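You operate a simulated robot arm through the tools that you are given. There is no shell and no other tool. Be economical: measure what you need, move in short steps, check, and stop when the job is done.

You are at the controls of a simulated two-armed robot. One attempt, no reset.

TASK
Put the tray cloth on the narrow table top. Put the narrow offcut on the ply table top away on the vice bench top. Take the lube brush and leave it on the steel table top. Take the carton marked "rivets" from the vice bench top and put it on the air trolley top. Take the bench brush and put it on top of the grit pan. Put the wax pad on the steel table shelf. Put the flange scourer on the hose bench top away on the wheel bench top. Do these in any order. Set down upright: tray cloth, narrow offcut, carton, wax pad, flange scourer.
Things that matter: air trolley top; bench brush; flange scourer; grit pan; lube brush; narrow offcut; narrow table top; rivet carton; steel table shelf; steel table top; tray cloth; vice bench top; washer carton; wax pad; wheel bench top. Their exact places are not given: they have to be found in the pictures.

It is judged by the outcome, as a careful person would: the job done as asked, and still so three seconds after it is handed in. It fails if anything else is knocked over, pushed out of place, dropped, spilled or broken. Flat cloth is picked up by pressing the open fingertips on it (5 to 10 N) and closing them slowly along it; thin cloth reads only 2 to 8 mm in the jaws.

THE ROBOT
Two 7-joint arms with two-finger parallel grippers on one trunk, on a base that drives. Base frame: it is fixed to the floor where the robot stands at the start and does not move with it; the origin is under the middle of the robot, x ahead of it, y to its left, z up. Lengths are in m, angles in degrees, forces in N, time in s.
The left shoulder is at the start at [0.05, 0.168, 1.132], the right one opposite. With the tool pointing down near the work surface each hand reaches from about 0.1 to 0.66 m from the robot's upright axis, wherever it stands, measured 20 degrees to its own side. Places, roughly: air trolley top [1.4, 7.7, 0.8]; bench brush (17x5x14 cm) [2.2, 3.2, 0.9]; flange scourer (10x6x10 cm) [1.3, 4.8, 0.9]; grit pan (23x22x13 cm) [2.4, 3.1, 0.9]; lube brush (5x5x14 cm) [1.2, 1.4, 0.8]; narrow offcut (14x4x6 cm) [0.7, -0.1, 0.8]; narrow table top [0.9, 1.2, 0.8]; rivet carton, washer carton [2.25, 3, 1]; steel table shelf [0.9, 3, 0.2]; steel table top [0.9, 3, 0.8]; tray cloth (8x6x10 cm) [0.6, -0.2, 0.8]; vice bench top [2.2, 3, 0.9]; wax pad (10x6x10 cm) [1.5, 4.8, 0.9]; wheel bench top [8.1, 7.9, 0.8]. Payload 1.57 kg a hand.
The TCP of each hand is the grasp point between the finger pads, 0.03 m short of the fingertips. In the tool frame z runs along the fingers and y along their closing line. The gripper opens to 0.08 m. The fingers are 0.017 m wide and 0.012 m thick; the gripper's body (0.04 by 0.082 m) begins 0.08 m behind the TCP.
Orientation is that of the tool frame in the base frame, as a unit quaternion [w, x, y, z]. With the fingers straight down and closing along the base's y, the tool's x points along the base's -x, its y along +y and its z along -z.

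THE INTERFACE
- The arms move only by the tool play_rows. It takes "left_steps", "right_steps" or both (then of equal length, played together; a hand with none holds still); each is a list of rows, each an object of numbers (a shift or turn left out is 0, a gripper value left out holds the last): "dx", "dy", "dz": the shift along the base's x, y, z in mm; "rx", "ry", "rz": the turn, a rotation vector about the base's x, y, z in degrees; "hand": the gripper command, from -1 (fully open) to 1 (shut), values between in proportion. In form: [{"dx": .., "dy": .., "dz": .., "rx": .., "ry": .., "rz": .., "hand": ..}, ...]. A call has 1 to 10 rows; each row shifts and turns the commanded pose from where the row before left it. Each row takes 0.2 s and may step no farther than 0.05 m and 8.6 degrees from the row before; otherwise, or with a gripper value out of range, the whole call is refused. A pose out of reach is approached as far as the arm can. The call stops where the force on the tool passes 40 N (or 10 N more than at its start, if that is more) or the arm is blocked; 0.2 s more then pass. Each finger travels about 0.045 m/s and halts on what it meets, pressing with about 24 N; the grip force reading is that of the motor and also rises with nothing between the fingers. The clock runs only during rows and for 0.2 s after the last one: add rows that do not move to give the fingers time. It gives the time, the measured TCP pose, the force on the tool (base axes), the opening and the grip force at its end, in the units of the frame above (readings bear some noise), with the torque about the TCP (base axes, N m) and any sound that the robot's microphone picked up.
- Cameras (640 x 400 px; columns grow to the right, rows downward): "scene" is now at [0.1127, -0.0481, 1.319]; the picture's right is [-0.38, -0.93, 0.00], its down [-0.61, 0.25, -0.75] and it looks along [0.69, -0.28, -0.66] (base axes); focal length 278 px, centre (320, 200). "left" rides on the left gripper at [0.072, 0.007, -0.122] in its tool frame; the picture's right is [-0.09, 1.00, 0.00], its down [-0.84, -0.08, -0.54] and it looks along [-0.54, -0.05, 0.84] (tool axes); focal length 238 px, centre (320, 200). "right" rides on the right gripper at [0.072, -0.007, -0.122] in its tool frame; the picture's right is [0.09, 1.00, 0.00], its down [-0.84, 0.08, -0.54] and it looks along [-0.54, 0.05, 0.84] (tool axes); focal length 238 px, centre (320, 200).
- camera(camera): a new picture of that camera. No time passes.
- lift_body(by): slides the trunk up (or, below 0, down) by that many m; the arms and the scene camera ride with it, the base frame stays. It gives what a move gives, with no picture.
- drive_base(legs): drives the robot by 1 to 6 legs, each [ahead, left, turn to the left] in m, m and degrees, along the robot's own axes; the way and the turn of a leg run together, so that a leg with both is an arc; at most 1.5 m and 180 degrees a leg. The arms and the cameras ride along, it lands a little off, and it stops where it bumps. It gives what a move gives.
- aim_head(pan, tilt): turns the head with the scene camera to pan (to the left, within 80 degrees either way) and tilt (down, from -29 to 69), counted from straight ahead of the robot. It gives what a move gives.
- pixel_to_xyz(camera, pixels): for up to 12 pixels [column, row] of the newest picture of that camera ("zoom" is the newest enlarged one), the place [x, y, z] in the base frame of the surface seen there, good to about 0.002 m, but the place of the scene camera against the robot may be out by one fixed shift of up to 0.025 m in any direction. No time passes.
- enlarge(camera, box): a new picture of the part [left, top, right, bottom] of that camera's present view, enlarged. No time passes.
- job_done(): hands the job in; it is judged then, once.

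Keep the steps short. Do not move on a guess: measure, check each grasp and each placing, and mend mistakes. In all there are 138 turns and 160 pictures (those below and enlarged ones count). Leave the grippers open and the arms clear of the work at the hand-in unless told otherwise, and finish with a single line.

The tools are called after "Call:" as a command line: name --argument value ..., lists and objects as JSON in quotes. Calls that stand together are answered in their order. play_rows: Moves the arms, as the interface text tells. Its arguments: {"type":"object","properties":{"left_steps":{"type":"array"},"right_steps":{"type":"array"}},"required":[]} The other tools are called the same way: lift_body (by) slides the trunk up or down; drive_base (legs) drives the base; aim_head (pan, tilt) turns the head that bears the scene camera; camera (camera) takes a picture; pixel_to_xyz (camera, pixels) gives the place of the surface under pixels of a picture; enlarge (camera, box) takes an enlarged picture of a part of a camera's view; job_done () hands the job in.

At the start:

```text
clock: 0.0
left_tool_pos: [0.4753, 0.0937, 1.0999]
left_orientation: [0.0, 0.001, 1.0, 0.0]
left_wrist_force: [0.0, 0.3, 1.6]
left_ft_torque: [-0.01, 0.02, 0.0]
left_opening: 0.0798
left_grasp_force: 0.0
right_tool_pos: [0.372, -0.311, 1.0799]
right_orientation: [0.0, 0.001, 1.0, 0.0]
right_wrist_force: [0.1, 0.1, -0.7]
right_ft_torque: [-0.03, 0.0, -0.01]
right_opening: 0.0799
right_grasp_force: 0.0
trunk travel left (down, up): [-0.3, 0.143]
robot x, y, heading: [-0.0021, -0.0008, 0.2]
head pan, tilt: [-22.3, 41.4]
```

scene: 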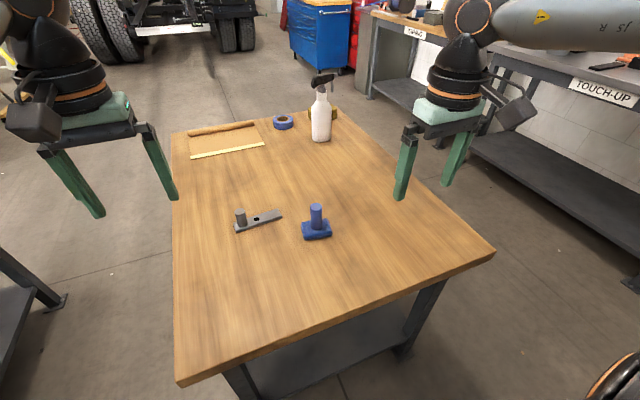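
right: 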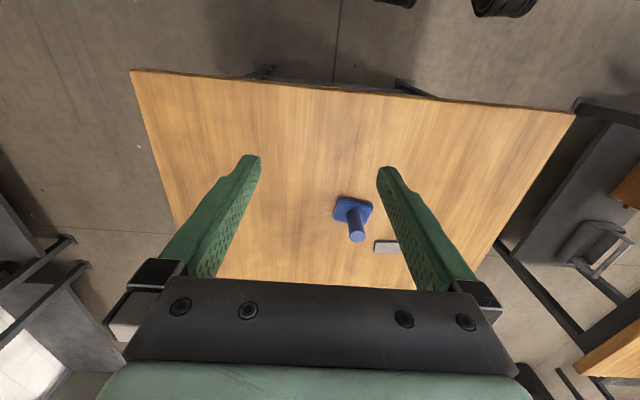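
left: 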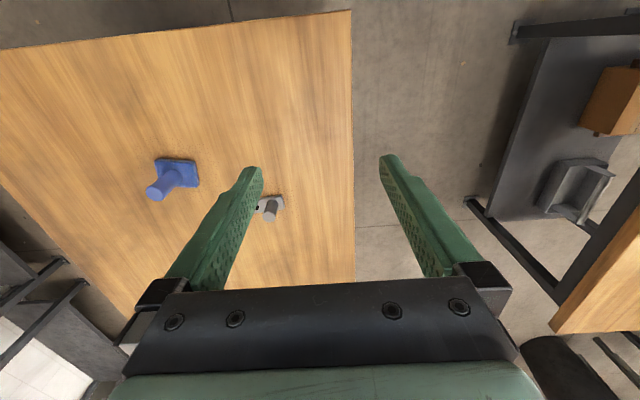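

The blue piece with a peg, at scene (316,225), should be the tray cloth. The grey one, at (257,220), should be the narrow offcut. I'll measure both with the wrist cameras and the scene camera.

Call:
pixel_to_xyz --camera "right" --pixels '[[356, 237], [340, 205], [352, 212], [366, 207], [385, 247], [300, 250]]'

Call:
pixel_to_xyz --camera "left" --pixels '[[153, 193], [180, 165], [271, 213], [271, 200], [280, 203], [262, 201], [310, 150]]'

Call:
pixel_to_xyz --camera "scene" --pixels '[[316, 207], [316, 232], [241, 212], [257, 219], [279, 214], [238, 229], [303, 235], [331, 235], [304, 222]]'

Call:
enlarge --camera "scene" --box '[210, 180, 370, 280]'

```text
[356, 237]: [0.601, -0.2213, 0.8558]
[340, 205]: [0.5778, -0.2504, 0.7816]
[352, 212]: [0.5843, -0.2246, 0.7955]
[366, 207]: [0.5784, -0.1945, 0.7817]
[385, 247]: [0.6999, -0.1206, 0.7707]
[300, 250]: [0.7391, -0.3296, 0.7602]
```

```text
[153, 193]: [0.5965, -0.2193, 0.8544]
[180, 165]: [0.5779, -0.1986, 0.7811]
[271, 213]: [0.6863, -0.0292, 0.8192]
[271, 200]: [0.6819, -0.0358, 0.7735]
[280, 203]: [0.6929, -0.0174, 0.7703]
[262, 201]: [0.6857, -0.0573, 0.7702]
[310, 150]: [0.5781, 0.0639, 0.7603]
```

```text
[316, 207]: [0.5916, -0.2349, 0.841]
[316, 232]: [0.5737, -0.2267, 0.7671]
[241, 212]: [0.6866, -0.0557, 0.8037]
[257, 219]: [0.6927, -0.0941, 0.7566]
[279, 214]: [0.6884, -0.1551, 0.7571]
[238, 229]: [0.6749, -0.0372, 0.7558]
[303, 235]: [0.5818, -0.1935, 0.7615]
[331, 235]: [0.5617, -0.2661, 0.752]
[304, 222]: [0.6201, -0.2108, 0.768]
```

```text
4.00 times, centred on (290, 230) of scene
```

zoom: 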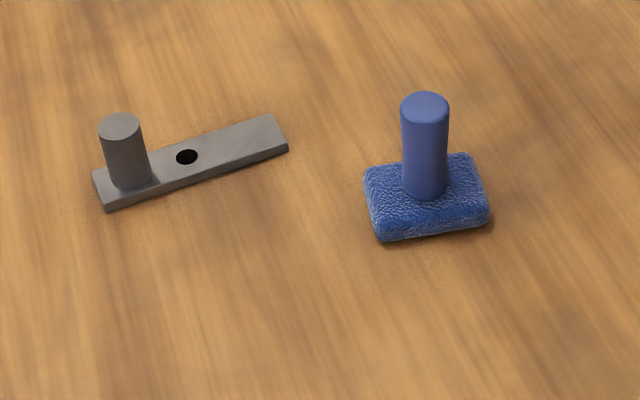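

The scene camera reads about (-0.007, -0.014, -0.014) off against the wrist cameras, which agree with each other. The offcut is a little far for the left hand, so I'll measure the table edges before driving closer.

Call:
pixel_to_xyz --camera "right" --pixels '[[140, 75], [300, 88], [560, 112], [520, 190]]'

Call:
pixel_to_xyz --camera "scene" --pixels '[[180, 375], [340, 325], [490, 250], [172, 200], [172, 135], [20, 280], [320, 110]]'

Call:
aim_head --pan 60 --tilt 30

Call:
camera --camera "scene"

```text
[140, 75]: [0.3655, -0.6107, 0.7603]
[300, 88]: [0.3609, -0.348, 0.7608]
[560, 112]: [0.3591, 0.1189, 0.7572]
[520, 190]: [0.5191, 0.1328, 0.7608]
```

```text
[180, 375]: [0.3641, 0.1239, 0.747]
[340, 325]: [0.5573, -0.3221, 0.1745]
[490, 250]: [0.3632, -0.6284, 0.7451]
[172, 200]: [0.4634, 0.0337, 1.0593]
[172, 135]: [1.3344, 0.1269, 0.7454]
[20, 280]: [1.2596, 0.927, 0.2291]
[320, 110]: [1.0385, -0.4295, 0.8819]
```

```text
clock: 1.6
left_tool_pos: [0.4741, 0.0923, 1.0988]
left_orientation: [0.001, 0.0, 1.0, 0.0]
left_wrist_force: [0.3, -0.3, -0.7]
left_ft_torque: [-0.01, -0.03, 0.02]
left_opening: 0.0801
left_grasp_force: 0.1
right_tool_pos: [0.3717, -0.312, 1.0787]
right_orientation: [0.0, 0.001, 1.0, 0.0]
right_wrist_force: [-0.2, 0.2, 0.0]
right_ft_torque: [0.05, 0.0, 0.0]
right_opening: 0.0796
right_grasp_force: 0.1
trunk travel left (down, up): [-0.3, 0.143]
robot x, y, heading: [0.0025, 0.0014, -0.2]
head pan, tilt: [60.0, 30.0]
```

```text
155 pictures are left
```

scene: 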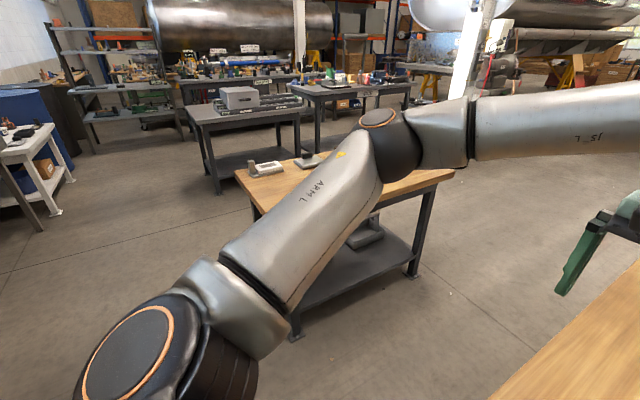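

The table's near edge is at x≈0.36. I'll drive a short way forward and to the right so both hands reach comfortably.

Call:
drive_base --legs '[[0.08, -0.1, 0]]'

Call:
camera --camera "left"

Call:
camera --camera "right"

```text
clock: 2.8
left_tool_pos: [0.5522, -0.0071, 1.0994]
left_orientation: [0.001, -0.001, 1.0, 0.0]
left_wrist_force: [0.5, -0.7, 0.5]
left_ft_torque: [0.03, -0.01, -0.01]
left_opening: 0.0802
left_grasp_force: 0.1
right_tool_pos: [0.4505, -0.4125, 1.079]
right_orientation: [0.0, 0.0, 1.0, 0.0]
right_wrist_force: [0.7, 0.4, 0.6]
right_ft_torque: [0.01, 0.04, 0.01]
right_opening: 0.0802
right_grasp_force: 0.1
trunk travel left (down, up): [-0.3, 0.143]
robot x, y, heading: [0.0824, -0.0993, -0.2]
head pan, tilt: [60.0, 30.0]
```

```text
154 pictures are left
```

left: 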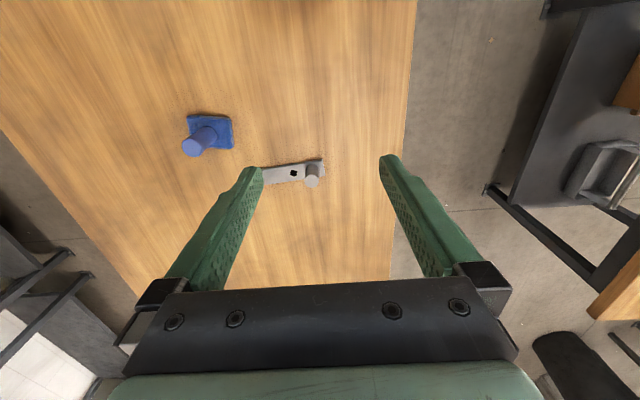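

```text
153 pictures are left
```

right: 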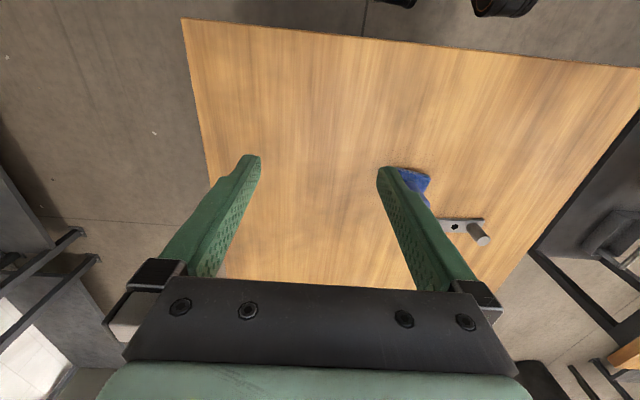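

Call:
pixel_to_xyz --camera "left" --pixels '[[312, 183], [304, 170], [320, 168], [322, 162], [268, 175], [293, 172], [193, 148], [203, 140]]'

Call:
enlarge --camera "left" --box '[170, 90, 350, 202]'

```text
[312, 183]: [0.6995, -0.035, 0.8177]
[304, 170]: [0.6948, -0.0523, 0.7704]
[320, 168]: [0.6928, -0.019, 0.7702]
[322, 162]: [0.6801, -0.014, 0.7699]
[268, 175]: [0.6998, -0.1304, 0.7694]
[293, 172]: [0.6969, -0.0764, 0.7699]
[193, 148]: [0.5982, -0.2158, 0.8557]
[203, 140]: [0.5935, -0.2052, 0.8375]
```

```text
3.56 times, centred on (260, 146) of left
```

zoom: 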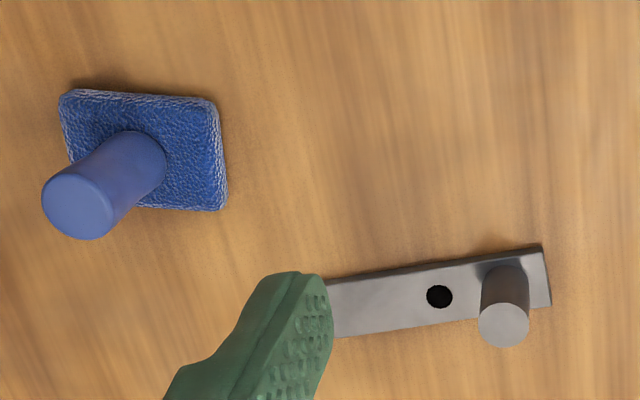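

The offcut peg is at about (0.694,-0.035) with its top at 0.818. The cloth peg is at about (0.599,-0.219) with its top at 0.856. I'll move both hands above them.

Call:
play_rows --left_steps '[{"dx": 20.3, "dy": -4, "dz": -32.7, "hand": -1}, {"dx": 20.3, "dy": -4, "dz": -32.7}, {"dx": 20.3, "dy": -4, "dz": -32.7}, {"dx": 20.3, "dy": -4, "dz": -32.7}, {"dx": 20.3, "dy": -4, "dz": -32.7}, {"dx": 20.3, "dy": -4, "dz": -32.7}, {"dx": 20.3, "dy": -4, "dz": -32.7}, {}]' --right_steps '[{"dx": 21.2, "dy": 27.7, "dz": -24, "hand": -1}, {"dx": 21.2, "dy": 27.7, "dz": -24}, {"dx": 21.2, "dy": 27.7, "dz": -24}, {"dx": 21.2, "dy": 27.7, "dz": -24}, {"dx": 21.2, "dy": 27.7, "dz": -24}, {"dx": 21.2, "dy": 27.7, "dz": -24}, {"dx": 21.2, "dy": 27.7, "dz": -24}, {}]'

Call:
camera --camera "left"

Call:
camera --camera "right"

```text
clock: 4.6
left_tool_pos: [0.6809, -0.0332, 0.8742]
left_orientation: [0.002, 0.0, 1.0, -0.001]
left_wrist_force: [0.7, -0.2, -0.1]
left_ft_torque: [0.05, 0.0, 0.02]
left_opening: 0.0798
left_grasp_force: 0.0
left hand out of reach, approached as far as the arm can: row 7
right_tool_pos: [0.5504, -0.2759, 0.9365]
right_orientation: [0.0, 0.0, 1.0, 0.001]
right_wrist_force: [0.3, -0.6, -0.6]
right_ft_torque: [0.01, 0.02, 0.02]
right_opening: 0.0799
right_grasp_force: 0.1
right hand out of reach, approached as far as the arm can: row 6, 7
trunk travel left (down, up): [-0.3, 0.143]
robot x, y, heading: [0.0758, -0.0996, 0.2]
head pan, tilt: [60.0, 30.0]
```

```text
151 pictures are left
```

left: 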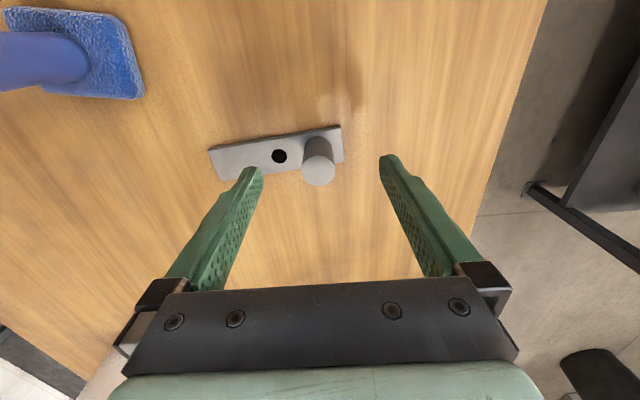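

```text
150 pictures are left
```

right: 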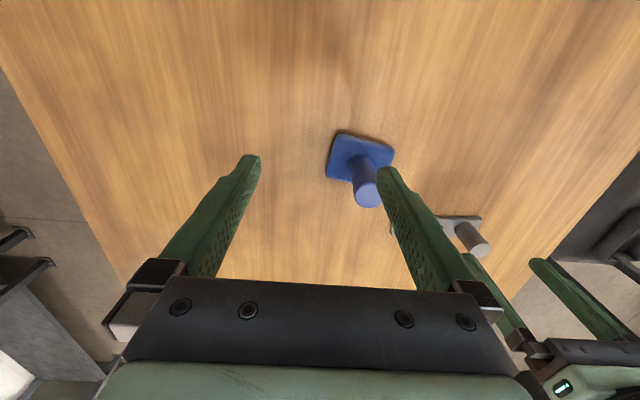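

Call:
pixel_to_xyz --camera "left" --pixels '[[319, 170], [318, 152], [304, 150], [334, 148], [342, 160], [335, 128], [210, 150], [218, 179]]'

Call:
pixel_to_xyz --camera "right" --pixels '[[368, 195], [361, 175], [340, 135], [392, 150], [328, 172]]'

```text
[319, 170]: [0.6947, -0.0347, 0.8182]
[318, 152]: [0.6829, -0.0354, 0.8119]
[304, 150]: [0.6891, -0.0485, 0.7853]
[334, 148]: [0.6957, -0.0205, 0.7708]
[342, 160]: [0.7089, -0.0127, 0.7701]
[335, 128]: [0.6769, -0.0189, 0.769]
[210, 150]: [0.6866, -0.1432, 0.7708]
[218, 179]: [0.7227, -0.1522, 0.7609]
```

```text
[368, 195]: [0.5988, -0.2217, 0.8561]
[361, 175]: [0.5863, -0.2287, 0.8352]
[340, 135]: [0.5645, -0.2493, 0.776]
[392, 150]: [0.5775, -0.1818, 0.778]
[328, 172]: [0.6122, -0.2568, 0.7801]
```

I'll check the clearance at the robot's front before driving any closer.

Call:
aim_head --pan 0 --tilt 69

Call:
camera --camera "scene"

```text
clock: 5.9
left_tool_pos: [0.6826, -0.033, 0.874]
left_orientation: [0.001, 0.0, 1.0, 0.0]
left_wrist_force: [0.2, -0.6, -0.2]
left_ft_torque: [0.02, 0.02, -0.02]
left_opening: 0.0801
left_grasp_force: 0.0
right_tool_pos: [0.5503, -0.2743, 0.9355]
right_orientation: [0.001, 0.0, 1.0, 0.0]
right_wrist_force: [0.2, 0.0, 0.0]
right_ft_torque: [0.01, -0.03, 0.01]
right_opening: 0.0799
right_grasp_force: 0.0
trunk travel left (down, up): [-0.3, 0.143]
robot x, y, heading: [0.0768, -0.1023, -0.5]
head pan, tilt: [0.0, 68.8]
```

```text
149 pictures are left
```

scene: 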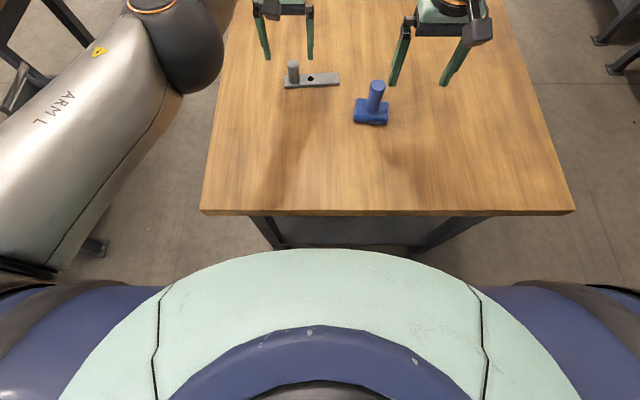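

Call:
pixel_to_xyz --camera "scene" --pixels '[[320, 252], [320, 270], [320, 213], [350, 235], [350, 246], [265, 225], [200, 260]]'

```text
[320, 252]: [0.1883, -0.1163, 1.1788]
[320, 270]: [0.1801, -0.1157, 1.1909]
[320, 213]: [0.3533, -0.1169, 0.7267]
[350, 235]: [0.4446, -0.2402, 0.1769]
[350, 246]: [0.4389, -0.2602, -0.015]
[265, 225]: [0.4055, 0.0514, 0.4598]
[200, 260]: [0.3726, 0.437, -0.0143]
```

Call:
drive_base --legs '[[0.035, 0, 0]]'

Call:
play_rows --right_steps '[{"dx": 2, "dy": 18, "dz": -8}, {"dx": 2, "dy": 18, "dz": -8}, {"dx": 2, "dy": 18, "dz": -8}, {}]'

```text
clock: 6.8
left_tool_pos: [0.7171, -0.033, 0.874]
left_orientation: [0.001, -0.001, 1.0, 0.001]
left_wrist_force: [0.1, -0.3, -0.3]
left_ft_torque: [-0.02, -0.01, 0.01]
left_opening: 0.0802
left_grasp_force: 0.0
right_tool_pos: [0.5837, -0.274, 0.9368]
right_orientation: [0.0, 0.0, 1.0, -0.001]
right_wrist_force: [0.9, 0.3, -0.2]
right_ft_torque: [0.02, 0.0, -0.02]
right_opening: 0.0803
right_grasp_force: 0.1
trunk travel left (down, up): [-0.3, 0.143]
robot x, y, heading: [0.1113, -0.0999, -0.2]
head pan, tilt: [0.0, 68.8]
```

```text
clock: 7.8
left_tool_pos: [0.7168, -0.0337, 0.8739]
left_orientation: [0.001, -0.001, 1.0, 0.0]
left_wrist_force: [-1.1, 0.3, 0.0]
left_ft_torque: [0.0, -0.03, -0.02]
left_opening: 0.08
left_grasp_force: 0.0
right_tool_pos: [0.5647, -0.2609, 0.9296]
right_orientation: [0.001, -0.001, 1.0, 0.001]
right_wrist_force: [-1.0, 0.4, 0.5]
right_ft_torque: [0.0, -0.02, -0.01]
right_opening: 0.0802
right_grasp_force: 0.1
right hand out of reach, approached as far as the arm can: row 1, 2, 3
trunk travel left (down, up): [-0.3, 0.143]
robot x, y, heading: [0.109, -0.0965, 0.2]
head pan, tilt: [0.0, 68.8]
```

The right hand looks blocked by its nearness to the left arm, so I'll work one hand at a time. Right backs away while left goes down on the offcut peg.

Call:
play_rows --left_steps '[{}, {}, {"dx": -12, "dy": -0.5, "dz": 0}, {"dx": -11, "dy": -0.5, "dz": -6}, {"dz": -20}, {"dz": -20}, {"dz": -19}, {}]' --right_steps '[{"dx": -30, "dy": -30}, {"dx": -30, "dy": -30}, {"dx": -30, "dy": -30}, {}, {}, {}, {}, {}]'

Call:
camera --camera "left"

```text
clock: 9.6
left_tool_pos: [0.708, -0.0305, 0.8144]
left_orientation: [0.0, -0.001, 1.0, 0.0]
left_wrist_force: [0.2, -0.7, 0.4]
left_ft_torque: [0.02, -0.01, -0.02]
left_opening: 0.0799
left_grasp_force: 0.0
left hand out of reach, approached as far as the arm can: row 3, 4, 6, 7
right_tool_pos: [0.4737, -0.3512, 0.9301]
right_orientation: [0.001, 0.0, 1.0, 0.0]
right_wrist_force: [-0.1, 0.2, 1.0]
right_ft_torque: [-0.02, 0.01, -0.01]
right_opening: 0.0801
right_grasp_force: 0.1
trunk travel left (down, up): [-0.3, 0.143]
robot x, y, heading: [0.1108, -0.0993, -0.0]
head pan, tilt: [0.0, 68.8]
```

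```text
148 pictures are left
```

left: 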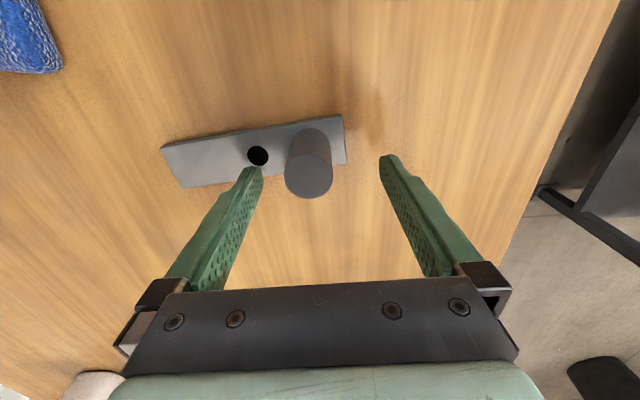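

The left hand seems joint-limited toward the middle. I'll raise it and shift the robot right so the offcut lies on the left hand's own side.

Call:
play_rows --left_steps '[{"dz": 30}, {"dz": 30}]'

Call:
drive_base --legs '[[0, -0.16, 0]]'

Call:
play_rows --left_steps '[{"dx": -5, "dy": 40}, {"dx": -5, "dy": 40}, {"dx": -4, "dy": 40}, {"dx": 0, "dy": 36}, {}]'

Call:
camera --camera "left"

```text
clock: 10.2
left_tool_pos: [0.7171, -0.0313, 0.8753]
left_orientation: [0.0, 0.0, 1.0, 0.001]
left_wrist_force: [0.6, 0.2, 0.8]
left_ft_torque: [-0.01, -0.03, 0.0]
left_opening: 0.0797
left_grasp_force: 0.1
left hand out of reach, approached as far as the arm can: row 1, 2
right_tool_pos: [0.4733, -0.3506, 0.9279]
right_orientation: [0.001, 0.0, 1.0, 0.0]
right_wrist_force: [0.4, -0.8, 0.2]
right_ft_torque: [-0.04, 0.02, 0.0]
right_opening: 0.0802
right_grasp_force: 0.0
trunk travel left (down, up): [-0.3, 0.143]
robot x, y, heading: [0.1115, -0.0998, 0.2]
head pan, tilt: [0.0, 68.8]
```

```text
clock: 11.6
left_tool_pos: [0.7163, -0.1973, 0.8749]
left_orientation: [0.0, 0.0, 1.0, 0.0]
left_wrist_force: [-0.4, -0.4, 0.2]
left_ft_torque: [0.03, 0.0, 0.03]
left_opening: 0.0799
left_grasp_force: 0.0
right_tool_pos: [0.4729, -0.5163, 0.928]
right_orientation: [0.0, 0.001, 1.0, 0.002]
right_wrist_force: [0.2, -1.0, 0.2]
right_ft_torque: [-0.02, 0.02, 0.02]
right_opening: 0.0801
right_grasp_force: 0.1
trunk travel left (down, up): [-0.3, 0.143]
robot x, y, heading: [0.11, -0.2692, -0.1]
head pan, tilt: [0.0, 68.8]
```

```text
clock: 12.8
left_tool_pos: [0.7346, -0.1175, 0.8758]
left_orientation: [0.001, 0.002, 1.0, 0.0]
left_wrist_force: [0.3, 1.0, -0.2]
left_ft_torque: [-0.01, 0.03, 0.01]
left_opening: 0.0798
left_grasp_force: 0.0
left hand out of reach, approached as far as the arm can: row 1, 2, 3, 4
right_tool_pos: [0.4721, -0.5164, 0.9291]
right_orientation: [0.001, 0.002, 1.0, 0.0]
right_wrist_force: [-0.1, -0.5, 0.3]
right_ft_torque: [0.0, 0.03, 0.0]
right_opening: 0.0798
right_grasp_force: 0.1
trunk travel left (down, up): [-0.3, 0.143]
robot x, y, heading: [0.1086, -0.2661, -0.0]
head pan, tilt: [0.0, 68.8]
```

```text
147 pictures are left
```

left: 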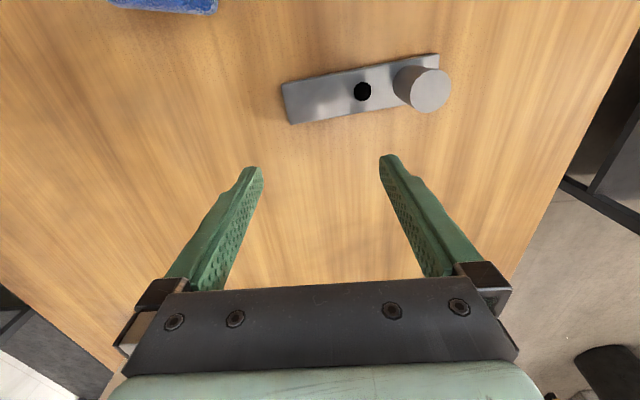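

Call:
play_rows --left_steps '[{"dz": 40, "dx": -20}, {"dz": 40, "dx": -20}, {"dz": 40, "dx": -20}, {"dz": 40, "dx": -20}, {"dz": 40, "dx": -20}, {}]'

Call:
aim_head --pan 25 --tilt 40

Call:
camera --camera "scene"

```text
clock: 14.2
left_tool_pos: [0.734, -0.1173, 0.8759]
left_orientation: [0.001, 0.002, 1.0, 0.0]
left_wrist_force: [0.2, 0.2, 0.5]
left_ft_torque: [-0.07, 0.01, -0.03]
left_opening: 0.08
left_grasp_force: 0.0
left hand out of reach, approached as far as the arm can: row 1, 2, 3, 4, 5
right_tool_pos: [0.4722, -0.518, 0.9288]
right_orientation: [0.001, 0.001, 1.0, -0.001]
right_wrist_force: [-0.3, 0.1, 0.8]
right_ft_torque: [-0.02, 0.03, 0.02]
right_opening: 0.08
right_grasp_force: 0.0
trunk travel left (down, up): [-0.3, 0.143]
robot x, y, heading: [0.1095, -0.2638, -0.2]
head pan, tilt: [0.0, 68.8]
```

```text
clock: 15.2
left_tool_pos: [0.7345, -0.1161, 0.8753]
left_orientation: [0.001, 0.001, 1.0, 0.0]
left_wrist_force: [0.4, -0.4, 0.0]
left_ft_torque: [0.02, 0.04, 0.0]
left_opening: 0.08
left_grasp_force: 0.2
right_tool_pos: [0.4727, -0.5178, 0.9275]
right_orientation: [0.001, 0.002, 1.0, 0.0]
right_wrist_force: [-0.1, 0.2, -0.5]
right_ft_torque: [-0.01, -0.05, 0.02]
right_opening: 0.0804
right_grasp_force: 0.1
trunk travel left (down, up): [-0.3, 0.143]
robot x, y, heading: [0.1105, -0.2619, -0.2]
head pan, tilt: [25.0, 40.0]
```

```text
146 pictures are left
```

scene: 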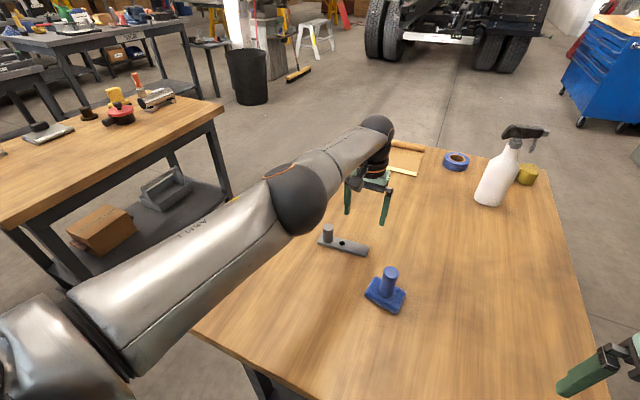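

The left arm seems to be at full stretch. I'll pull it back toward its shoulder to bend the elbow.

Call:
play_rows --left_steps '[{"dx": -45}, {"dx": -45}, {"dx": -45}, {"dx": -45}, {}]'

```text
clock: 16.4
left_tool_pos: [0.7356, -0.117, 0.8747]
left_orientation: [0.001, 0.002, 1.0, 0.0]
left_wrist_force: [0.2, 0.1, -0.8]
left_ft_torque: [0.02, 0.0, 0.01]
left_opening: 0.08
left_grasp_force: 0.1
left hand out of reach, approached as far as the arm can: row 1, 2, 3, 4
right_tool_pos: [0.4716, -0.5176, 0.9279]
right_orientation: [0.001, 0.002, 1.0, 0.001]
right_wrist_force: [0.4, -0.5, -0.7]
right_ft_torque: [0.03, 0.02, 0.01]
right_opening: 0.0801
right_grasp_force: 0.0
trunk travel left (down, up): [-0.3, 0.143]
robot x, y, heading: [0.1131, -0.2643, -0.3]
head pan, tilt: [25.0, 40.0]
```

Call:
play_rows --left_steps '[{"dy": -30}, {"dy": -30}, {"dy": -30}, {"dx": -20, "dy": -10}, {"dx": -30}, {"dx": -30}]'

```text
clock: 17.8
left_tool_pos: [0.7148, -0.199, 0.8738]
left_orientation: [0.001, 0.001, 1.0, 0.0]
left_wrist_force: [0.2, 0.6, 0.6]
left_ft_torque: [0.0, 0.0, 0.01]
left_opening: 0.0798
left_grasp_force: 0.0
left hand out of reach, approached as far as the arm can: row 1, 2, 3, 4, 5, 6
right_tool_pos: [0.4719, -0.5166, 0.9289]
right_orientation: [0.001, 0.002, 1.0, 0.0]
right_wrist_force: [-0.1, 0.3, 0.4]
right_ft_torque: [0.0, -0.01, -0.01]
right_opening: 0.0798
right_grasp_force: 0.1
trunk travel left (down, up): [-0.3, 0.143]
robot x, y, heading: [0.1108, -0.263, -0.1]
head pan, tilt: [25.0, 40.0]
```

Call:
play_rows --left_steps '[{"ry": 8}, {"ry": 8}, {"ry": 8, "dx": -20}, {"dx": -30}, {"dx": -30}, {"dx": -30}]'

```text
clock: 19.1
left_tool_pos: [0.5711, -0.1833, 0.874]
left_orientation: [-0.139, 0.001, 0.99, 0.001]
left_wrist_force: [0.7, 0.3, 0.3]
left_ft_torque: [0.01, -0.04, 0.05]
left_opening: 0.0791
left_grasp_force: 0.0
left hand out of reach, approached as far as the arm can: row 1, 2, 3
right_tool_pos: [0.473, -0.5173, 0.9286]
right_orientation: [0.001, 0.001, 1.0, 0.001]
right_wrist_force: [-0.3, 0.0, 0.0]
right_ft_torque: [0.01, 0.01, -0.01]
right_opening: 0.08
right_grasp_force: 0.0
trunk travel left (down, up): [-0.3, 0.143]
robot x, y, heading: [0.1085, -0.2662, -0.0]
head pan, tilt: [25.0, 40.0]
```

It's free again. The lesson is to stay inside about 0.55 m from the shoulder. I'll bring the tool back upright and move over the offcut peg, about 0.54 m from the shoulder.

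Call:
play_rows --left_steps '[{"dy": 30, "ry": -8}, {"dy": 30, "ry": -8}, {"dx": 20, "dy": 30}, {"dx": 30, "dy": 30}, {"dx": 36, "dy": 28}, {"dx": 36}, {}]'

Call:
camera --camera "left"

```text
clock: 20.8
left_tool_pos: [0.6965, -0.039, 0.8782]
left_orientation: [0.0, 0.0, 1.0, 0.001]
left_wrist_force: [-0.2, 0.6, 0.3]
left_ft_torque: [0.0, 0.0, 0.02]
left_opening: 0.0801
left_grasp_force: 0.1
right_tool_pos: [0.4726, -0.5167, 0.9282]
right_orientation: [0.002, 0.001, 1.0, 0.0]
right_wrist_force: [0.0, -0.7, -0.1]
right_ft_torque: [-0.01, 0.02, 0.04]
right_opening: 0.0803
right_grasp_force: 0.0
trunk travel left (down, up): [-0.3, 0.143]
robot x, y, heading: [0.1108, -0.2627, -0.3]
head pan, tilt: [25.0, 40.0]
```

```text
145 pictures are left
```

left: 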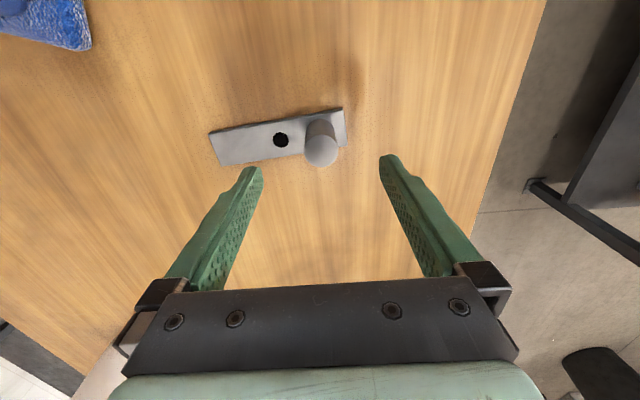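

Over the peg; going down 70 mm and closing.

Call:
play_rows --left_steps '[{"dx": -2, "dy": 3, "dz": -25}, {"dz": -25}, {"dz": -20}, {}, {"hand": 0.2}, {"hand": 0.6}, {"hand": 1}, {}, {}, {}]'

Call:
camera --camera "left"

```text
clock: 22.9
left_tool_pos: [0.6926, -0.0318, 0.8064]
left_orientation: [0.002, 0.001, 1.0, 0.0]
left_wrist_force: [-1.0, -3.0, -0.2]
left_ft_torque: [-0.26, 0.07, -0.02]
left_opening: 0.0275
left_grasp_force: 24.1
right_tool_pos: [0.472, -0.5175, 0.9285]
right_orientation: [0.001, 0.001, 1.0, 0.001]
right_wrist_force: [0.2, -0.9, -0.2]
right_ft_torque: [0.01, 0.02, -0.03]
right_opening: 0.0802
right_grasp_force: 0.1
trunk travel left (down, up): [-0.3, 0.143]
robot x, y, heading: [0.1141, -0.2639, -0.1]
head pan, tilt: [25.0, 40.0]
```

```text
144 pictures are left
```

left: 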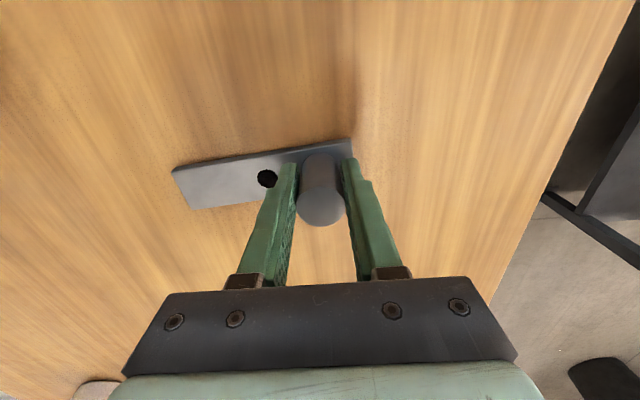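

The peg is gripped at 27.5 mm. I'll lift it and pull it back over the left side.

Call:
play_rows --left_steps '[{"dz": 20}, {"dz": 30}, {"dz": 40}, {"dz": 40, "dx": -20}, {"dz": 30, "dx": -40}, {"dx": -40, "dy": 10}, {"dx": -40, "dy": 15}, {"dx": -40, "dy": 15}, {}]'

Call:
camera --camera "left"

Call:
camera --camera "right"

```text
clock: 24.9
left_tool_pos: [0.512, 0.0107, 0.9661]
left_orientation: [0.0, 0.001, 1.0, 0.001]
left_wrist_force: [-0.2, 0.8, -6.9]
left_ft_torque: [0.21, 0.03, 0.0]
left_opening: 0.0276
left_grasp_force: 24.5
right_tool_pos: [0.4721, -0.5175, 0.9285]
right_orientation: [0.002, 0.001, 1.0, 0.0]
right_wrist_force: [0.2, -0.2, -1.0]
right_ft_torque: [0.04, 0.0, 0.03]
right_opening: 0.0802
right_grasp_force: 0.1
trunk travel left (down, up): [-0.3, 0.143]
robot x, y, heading: [0.1126, -0.2639, -0.3]
head pan, tilt: [25.0, 40.0]
```

```text
143 pictures are left
```

left: 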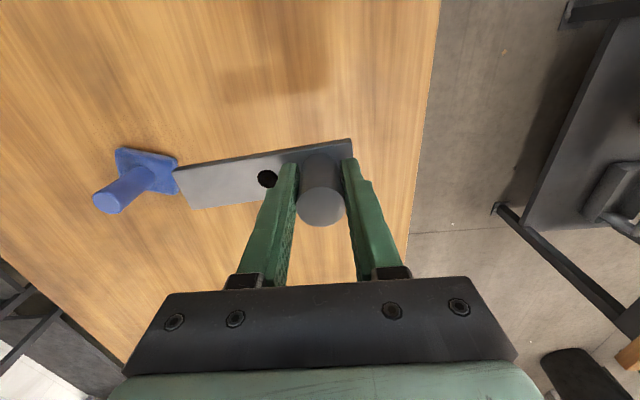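

```text
142 pictures are left
```

right: 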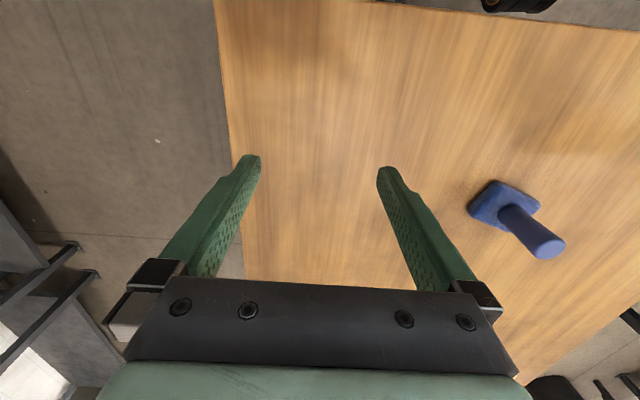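

The offcut is held level. I'll drive left 0.26 so the cloth sits on the right hand's own side.

Call:
drive_base --legs '[[0, 0.26, 0]]'

Call:
play_rows --right_steps '[{"dx": 30, "dy": 9, "dz": -5}, {"dx": 30, "dy": 9, "dz": -5}, {"dx": 30, "dy": 9, "dz": -5}, {"dx": 32, "dy": 9, "dz": -5}, {}]'

Call:
camera --camera "right"

```text
clock: 26.8
left_tool_pos: [0.5117, 0.2695, 0.9647]
left_orientation: [0.0, -0.003, 1.0, 0.0]
left_wrist_force: [0.0, 0.6, -6.6]
left_ft_torque: [0.21, 0.03, 0.0]
left_opening: 0.028
left_grasp_force: 24.2
right_tool_pos: [0.4746, -0.2592, 0.9283]
right_orientation: [0.001, -0.002, 1.0, 0.0]
right_wrist_force: [0.3, 0.3, -0.1]
right_ft_torque: [0.0, 0.02, -0.02]
right_opening: 0.0799
right_grasp_force: 0.0
trunk travel left (down, up): [-0.3, 0.143]
robot x, y, heading: [0.1102, -0.0106, 0.2]
head pan, tilt: [25.0, 40.0]
```

```text
clock: 28.0
left_tool_pos: [0.5107, 0.2671, 0.9655]
left_orientation: [0.0, -0.001, 1.0, 0.001]
left_wrist_force: [-0.7, -0.4, -6.9]
left_ft_torque: [0.18, 0.03, -0.02]
left_opening: 0.0279
left_grasp_force: 23.3
right_tool_pos: [0.5944, -0.2242, 0.909]
right_orientation: [0.002, -0.002, 1.0, 0.0]
right_wrist_force: [0.4, 0.4, 1.3]
right_ft_torque: [-0.02, 0.01, -0.01]
right_opening: 0.08
right_grasp_force: 0.0
trunk travel left (down, up): [-0.3, 0.143]
robot x, y, heading: [0.1118, -0.0065, 0.1]
head pan, tilt: [25.0, 40.0]
```

```text
141 pictures are left
```

right: 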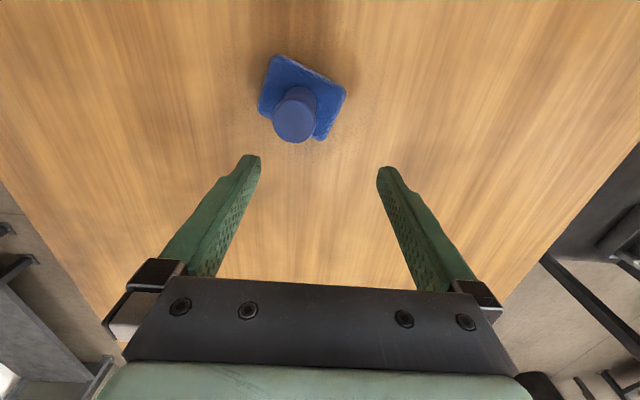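

Call:
pixel_to_xyz --camera "right" --pixels '[[294, 122], [282, 120], [308, 120], [294, 138], [294, 92], [272, 60], [345, 92]]'

```text
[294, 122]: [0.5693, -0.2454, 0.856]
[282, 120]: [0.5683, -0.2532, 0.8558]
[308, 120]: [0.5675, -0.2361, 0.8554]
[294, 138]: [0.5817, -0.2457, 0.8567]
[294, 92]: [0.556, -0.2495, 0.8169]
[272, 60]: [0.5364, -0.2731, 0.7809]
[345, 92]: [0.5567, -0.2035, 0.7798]
```

An earlier move nudged the cloth piece about 3 cm, but it's still upright. Its peg is now at (0.569,-0.245). I'll realign and go down.

Call:
play_rows --right_steps '[{"dx": -25, "dy": -21}, {"dz": -25}, {"dz": -25}, {"dz": -26}, {}, {"hand": 0.2}, {"hand": 0.6}, {"hand": 1}, {}, {}]'

Call:
camera --camera "right"

```text
clock: 30.2
left_tool_pos: [0.511, 0.2691, 0.9654]
left_orientation: [0.0, -0.002, 1.0, 0.001]
left_wrist_force: [0.1, -0.3, -6.5]
left_ft_torque: [0.19, 0.04, 0.02]
left_opening: 0.0276
left_grasp_force: 24.3
right_tool_pos: [0.5706, -0.2437, 0.8315]
right_orientation: [0.0, -0.001, 1.0, 0.0]
right_wrist_force: [0.0, -0.5, 0.4]
right_ft_torque: [-0.02, 0.04, 0.03]
right_opening: 0.03
right_grasp_force: 24.2
trunk travel left (down, up): [-0.3, 0.143]
robot x, y, heading: [0.1123, -0.0077, 0.2]
head pan, tilt: [25.0, 40.0]
```

```text
140 pictures are left
```

right: 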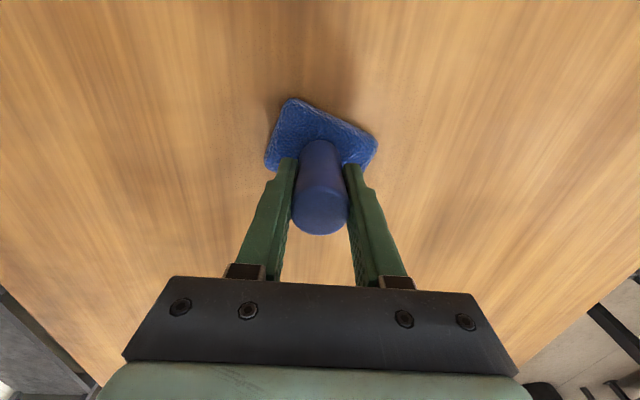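

Gripped at 30 mm. I'll lift both hands, pull them in for travel, and look around for the narrow table.

Call:
play_rows --left_steps '[{}, {}, {"dx": -20, "dz": 20}, {"dx": -20, "dz": 20}, {"dx": -20, "dz": 20}, {"dx": -20, "dz": 10}, {}]' --right_steps '[{"dz": 25}, {"dz": 40}, {"dz": 40}, {"dz": 40, "dx": -40}, {"dz": 30, "dx": -40}, {"dz": 20, "dx": -30}, {}]'

Call:
aim_head --pan 70 --tilt 35

Call:
camera --camera "scene"

Call:
camera --camera "right"

```text
refused: row 4 steps farther than a row can; nothing moved
```

```text
clock: 31.3
left_tool_pos: [0.5102, 0.2681, 0.9655]
left_orientation: [0.0, -0.003, 1.0, 0.001]
left_wrist_force: [0.8, -1.0, -7.2]
left_ft_torque: [0.2, 0.06, -0.02]
left_opening: 0.028
left_grasp_force: 23.6
right_tool_pos: [0.5712, -0.243, 0.8324]
right_orientation: [0.001, -0.001, 1.0, -0.001]
right_wrist_force: [0.7, 0.0, 0.2]
right_ft_torque: [-0.05, 0.04, 0.01]
right_opening: 0.0296
right_grasp_force: 23.8
trunk travel left (down, up): [-0.3, 0.143]
robot x, y, heading: [0.112, -0.0075, -0.0]
head pan, tilt: [70.0, 35.0]
```

```text
139 pictures are left
```

scene: 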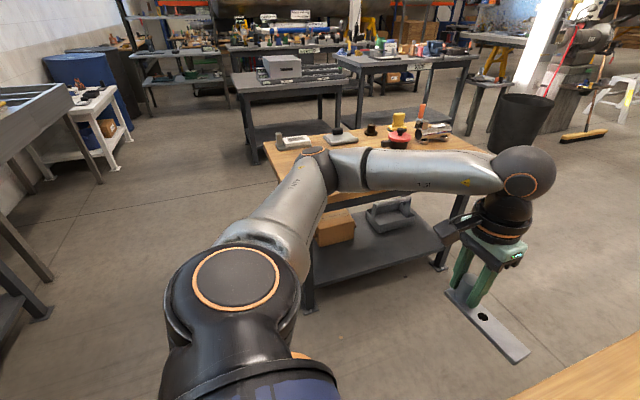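

```text
138 pictures are left
```

right: 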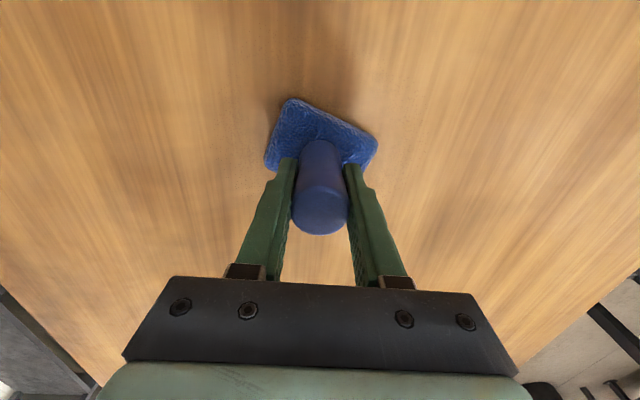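

Call:
play_rows --left_steps '[{}, {}, {"dx": -20, "dz": 20}, {"dx": -20, "dz": 20}, {"dx": -20, "dz": 20}, {"dx": -20, "dz": 10}, {}]' --right_steps '[{"dz": 25}, {"dz": 40}, {"dz": 40}, {"dz": 35, "dx": -30}, {"dz": 30, "dx": -35}, {"dz": 20, "dx": -35}, {}]'

Call:
pixel_to_xyz --camera "scene" --pixels '[[265, 145], [310, 130], [476, 148], [440, 124], [290, 142], [340, 135], [371, 130], [400, 122], [422, 112], [435, 132], [398, 140], [310, 305]]'

Call:
camera --camera "right"

Call:
enlarge --camera "scene" --box '[240, 20, 500, 182]'

```text
clock: 32.9
left_tool_pos: [0.4277, 0.2685, 1.0343]
left_orientation: [0.0, -0.002, 1.0, 0.002]
left_wrist_force: [0.2, 0.3, -6.7]
left_ft_torque: [0.21, 0.02, 0.01]
left_opening: 0.0278
left_grasp_force: 24.0
right_tool_pos: [0.4741, -0.2439, 1.0242]
right_orientation: [0.0, -0.001, 1.0, -0.001]
right_wrist_force: [0.1, 0.2, -2.8]
right_ft_torque: [-0.02, 0.01, -0.01]
right_opening: 0.0294
right_grasp_force: 24.0
trunk travel left (down, up): [-0.3, 0.143]
robot x, y, heading: [0.1122, -0.0077, 0.2]
head pan, tilt: [70.0, 35.0]
```

```text
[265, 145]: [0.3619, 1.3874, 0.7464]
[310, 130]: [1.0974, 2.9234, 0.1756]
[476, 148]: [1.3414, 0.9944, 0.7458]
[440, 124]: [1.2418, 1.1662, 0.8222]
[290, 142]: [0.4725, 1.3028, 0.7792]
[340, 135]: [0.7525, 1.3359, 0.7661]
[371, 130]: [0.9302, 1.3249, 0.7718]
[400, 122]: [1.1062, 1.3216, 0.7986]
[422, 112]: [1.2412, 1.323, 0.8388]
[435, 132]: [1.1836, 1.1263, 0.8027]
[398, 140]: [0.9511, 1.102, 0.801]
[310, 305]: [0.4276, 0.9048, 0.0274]
```

```text
137 pictures are left
```

right: 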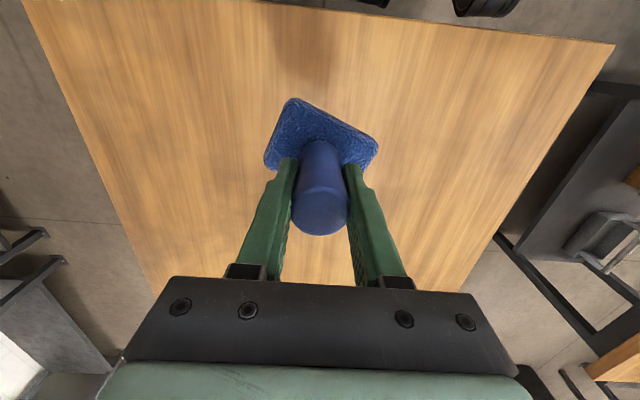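

```text
2.46 times, centred on (370, 101) of scene
```

zoom: 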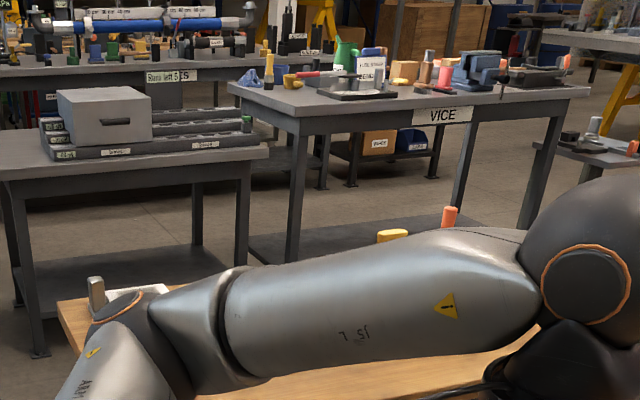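

The narrow table is the wooden one spanning x 0.36–1.35, y about 0.88–1.40, and the lube brush is probably at its far north-east corner. I'll check the way round its west end and behind me.

Call:
pixel_to_xyz --camera "scene" --pixels '[[115, 168], [60, 213], [50, 312], [100, 182], [250, 162], [220, 240], [262, 163]]'

Call:
drive_base --legs '[[-0.3, 0, 0]]'

Call:
aim_head --pan 80 --tilt 25

Call:
camera --camera "scene"

```text
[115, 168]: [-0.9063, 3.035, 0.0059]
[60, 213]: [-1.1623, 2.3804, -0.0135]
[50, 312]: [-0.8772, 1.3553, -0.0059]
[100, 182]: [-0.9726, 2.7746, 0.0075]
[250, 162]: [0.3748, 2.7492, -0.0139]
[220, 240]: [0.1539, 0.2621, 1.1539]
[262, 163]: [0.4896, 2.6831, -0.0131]
```

```text
clock: 35.0
left_tool_pos: [0.1237, 0.269, 1.0339]
left_orientation: [0.001, -0.007, 1.0, 0.0]
left_wrist_force: [-0.8, -0.2, -6.4]
left_ft_torque: [0.18, 0.02, -0.01]
left_opening: 0.028
left_grasp_force: 24.0
right_tool_pos: [0.1733, -0.2436, 1.0224]
right_orientation: [0.001, -0.006, 1.0, 0.001]
right_wrist_force: [0.3, -0.7, -1.8]
right_ft_torque: [-0.03, -0.01, 0.02]
right_opening: 0.0295
right_grasp_force: 23.5
trunk travel left (down, up): [-0.3, 0.143]
robot x, y, heading: [-0.1893, -0.0123, 0.9]
head pan, tilt: [70.0, 35.0]
```

```text
clock: 35.7
left_tool_pos: [0.123, 0.2687, 1.0335]
left_orientation: [0.0, -0.007, 1.0, 0.001]
left_wrist_force: [-0.3, 0.5, -7.1]
left_ft_torque: [0.16, 0.05, 0.01]
left_opening: 0.028
left_grasp_force: 24.0
right_tool_pos: [0.1725, -0.2437, 1.0233]
right_orientation: [0.0, -0.006, 1.0, -0.001]
right_wrist_force: [0.2, 0.1, -1.6]
right_ft_torque: [0.0, 0.04, -0.01]
right_opening: 0.0294
right_grasp_force: 23.8
trunk travel left (down, up): [-0.3, 0.143]
robot x, y, heading: [-0.1904, -0.0106, 0.9]
head pan, tilt: [80.0, 25.0]
```

```text
135 pictures are left
```

scene: 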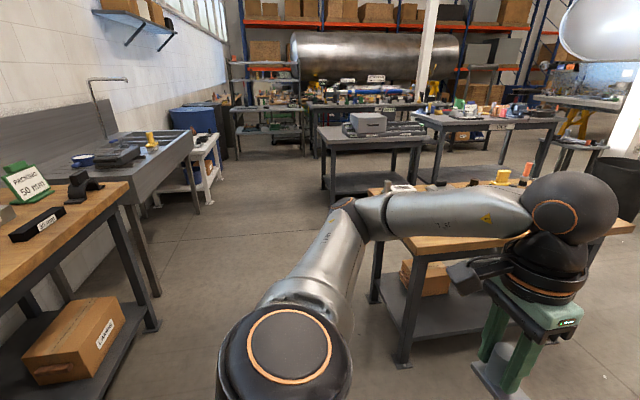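

Call:
pixel_to_xyz --camera "scene" --pixels '[[130, 186], [152, 330], [192, 132], [160, 290], [216, 178], [398, 365], [372, 298], [330, 205], [640, 222]]'

Call:
drive_base --legs '[[-0.05, 0, 0], [0, 0, 89]]'

Call:
aim_head --pan -10 --tilt 30

Call:
camera --camera "scene"

```text
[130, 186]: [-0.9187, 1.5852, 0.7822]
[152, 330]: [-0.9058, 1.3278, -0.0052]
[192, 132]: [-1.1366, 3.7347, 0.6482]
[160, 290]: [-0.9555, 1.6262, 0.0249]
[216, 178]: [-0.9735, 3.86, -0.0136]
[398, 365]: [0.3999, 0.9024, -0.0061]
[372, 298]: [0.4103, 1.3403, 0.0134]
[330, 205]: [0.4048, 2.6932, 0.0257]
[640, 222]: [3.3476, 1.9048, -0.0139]
```

```text
clock: 40.4
left_tool_pos: [-0.5154, 0.3086, 1.0337]
left_orientation: [-0.001, -0.704, 0.71, 0.001]
left_wrist_force: [0.1, 0.0, -7.0]
left_ft_torque: [-0.02, 0.18, -0.01]
left_opening: 0.0278
left_grasp_force: 24.1
right_tool_pos: [-0.0023, 0.3467, 1.0226]
right_orientation: [0.0, -0.704, 0.711, 0.0]
right_wrist_force: [0.0, 0.8, -3.1]
right_ft_torque: [0.02, -0.04, -0.01]
right_opening: 0.0292
right_grasp_force: 23.1
trunk travel left (down, up): [-0.3, 0.143]
robot x, y, heading: [-0.2404, -0.0123, 89.5]
head pan, tilt: [80.0, 25.0]
```

```text
clock: 42.0
left_tool_pos: [-0.5147, 0.3082, 1.0343]
left_orientation: [0.0, -0.704, 0.71, 0.001]
left_wrist_force: [0.5, 0.2, -7.2]
left_ft_torque: [-0.09, 0.2, 0.04]
left_opening: 0.0277
left_grasp_force: 23.3
right_tool_pos: [-0.0016, 0.3464, 1.023]
right_orientation: [0.0, -0.703, 0.711, -0.001]
right_wrist_force: [-0.4, 0.3, -1.2]
right_ft_torque: [-0.01, -0.03, 0.0]
right_opening: 0.0293
right_grasp_force: 23.9
trunk travel left (down, up): [-0.3, 0.143]
robot x, y, heading: [-0.2414, -0.0129, 89.5]
head pan, tilt: [-10.0, 30.0]
```

```text
134 pictures are left
```

scene: 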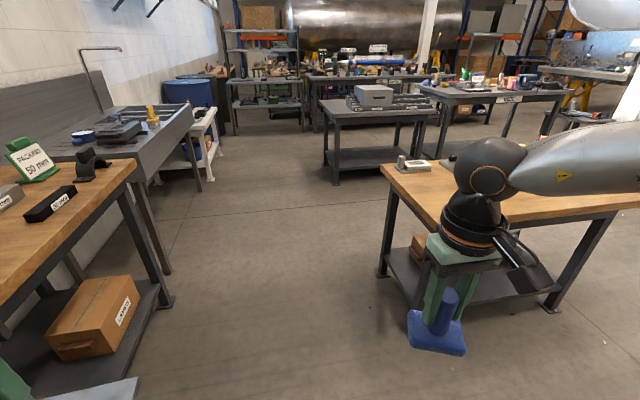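

The corridor is clear. I'll drive ahead to y≈2.0, then right along the aisle, and turn to face the narrow table.

Call:
drive_base --legs '[[1.0, 0, 0], [1.02, 0, 0], [0, -1.2, 0], [0, 0, -179]]'

Call:
aim_head --pan 0 --tilt 45

Call:
camera --camera "scene"

```text
clock: 65.0
left_tool_pos: [1.2465, 1.6295, 1.0337]
left_orientation: [0.0, 0.717, 0.697, 0.001]
left_wrist_force: [-0.1, 0.4, -7.6]
left_ft_torque: [0.05, -0.19, 0.02]
left_opening: 0.0277
left_grasp_force: 24.5
right_tool_pos: [0.7326, 1.6032, 1.023]
right_orientation: [0.001, 0.718, 0.696, 0.0]
right_wrist_force: [-0.2, -0.3, -2.1]
right_ft_torque: [0.0, -0.01, -0.01]
right_opening: 0.0292
right_grasp_force: 24.1
trunk travel left (down, up): [-0.3, 0.143]
robot x, y, heading: [0.9771, 1.9525, -91.7]
head pan, tilt: [-10.0, 30.0]
```

```text
clock: 65.8
left_tool_pos: [1.2467, 1.6306, 1.0332]
left_orientation: [0.0, 0.717, 0.697, 0.001]
left_wrist_force: [0.4, -0.1, -7.6]
left_ft_torque: [0.08, -0.18, -0.04]
left_opening: 0.028
left_grasp_force: 23.7
right_tool_pos: [0.733, 1.6015, 1.0235]
right_orientation: [0.0, 0.718, 0.696, -0.001]
right_wrist_force: [0.2, 0.2, -2.1]
right_ft_torque: [0.0, 0.03, 0.0]
right_opening: 0.0293
right_grasp_force: 23.7
trunk travel left (down, up): [-0.3, 0.143]
robot x, y, heading: [0.9801, 1.9562, -91.6]
head pan, tilt: [0.0, 45.0]
```

```text
133 pictures are left
```

scene: 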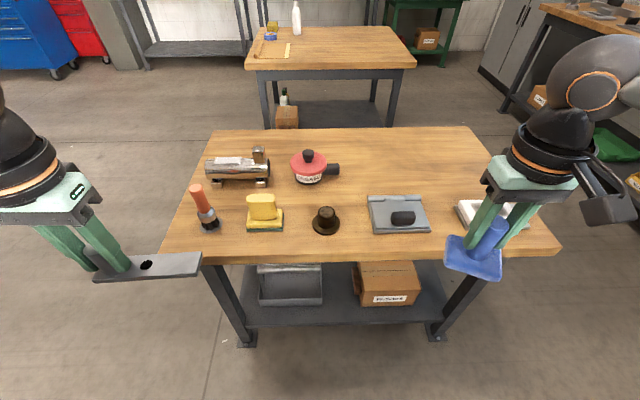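

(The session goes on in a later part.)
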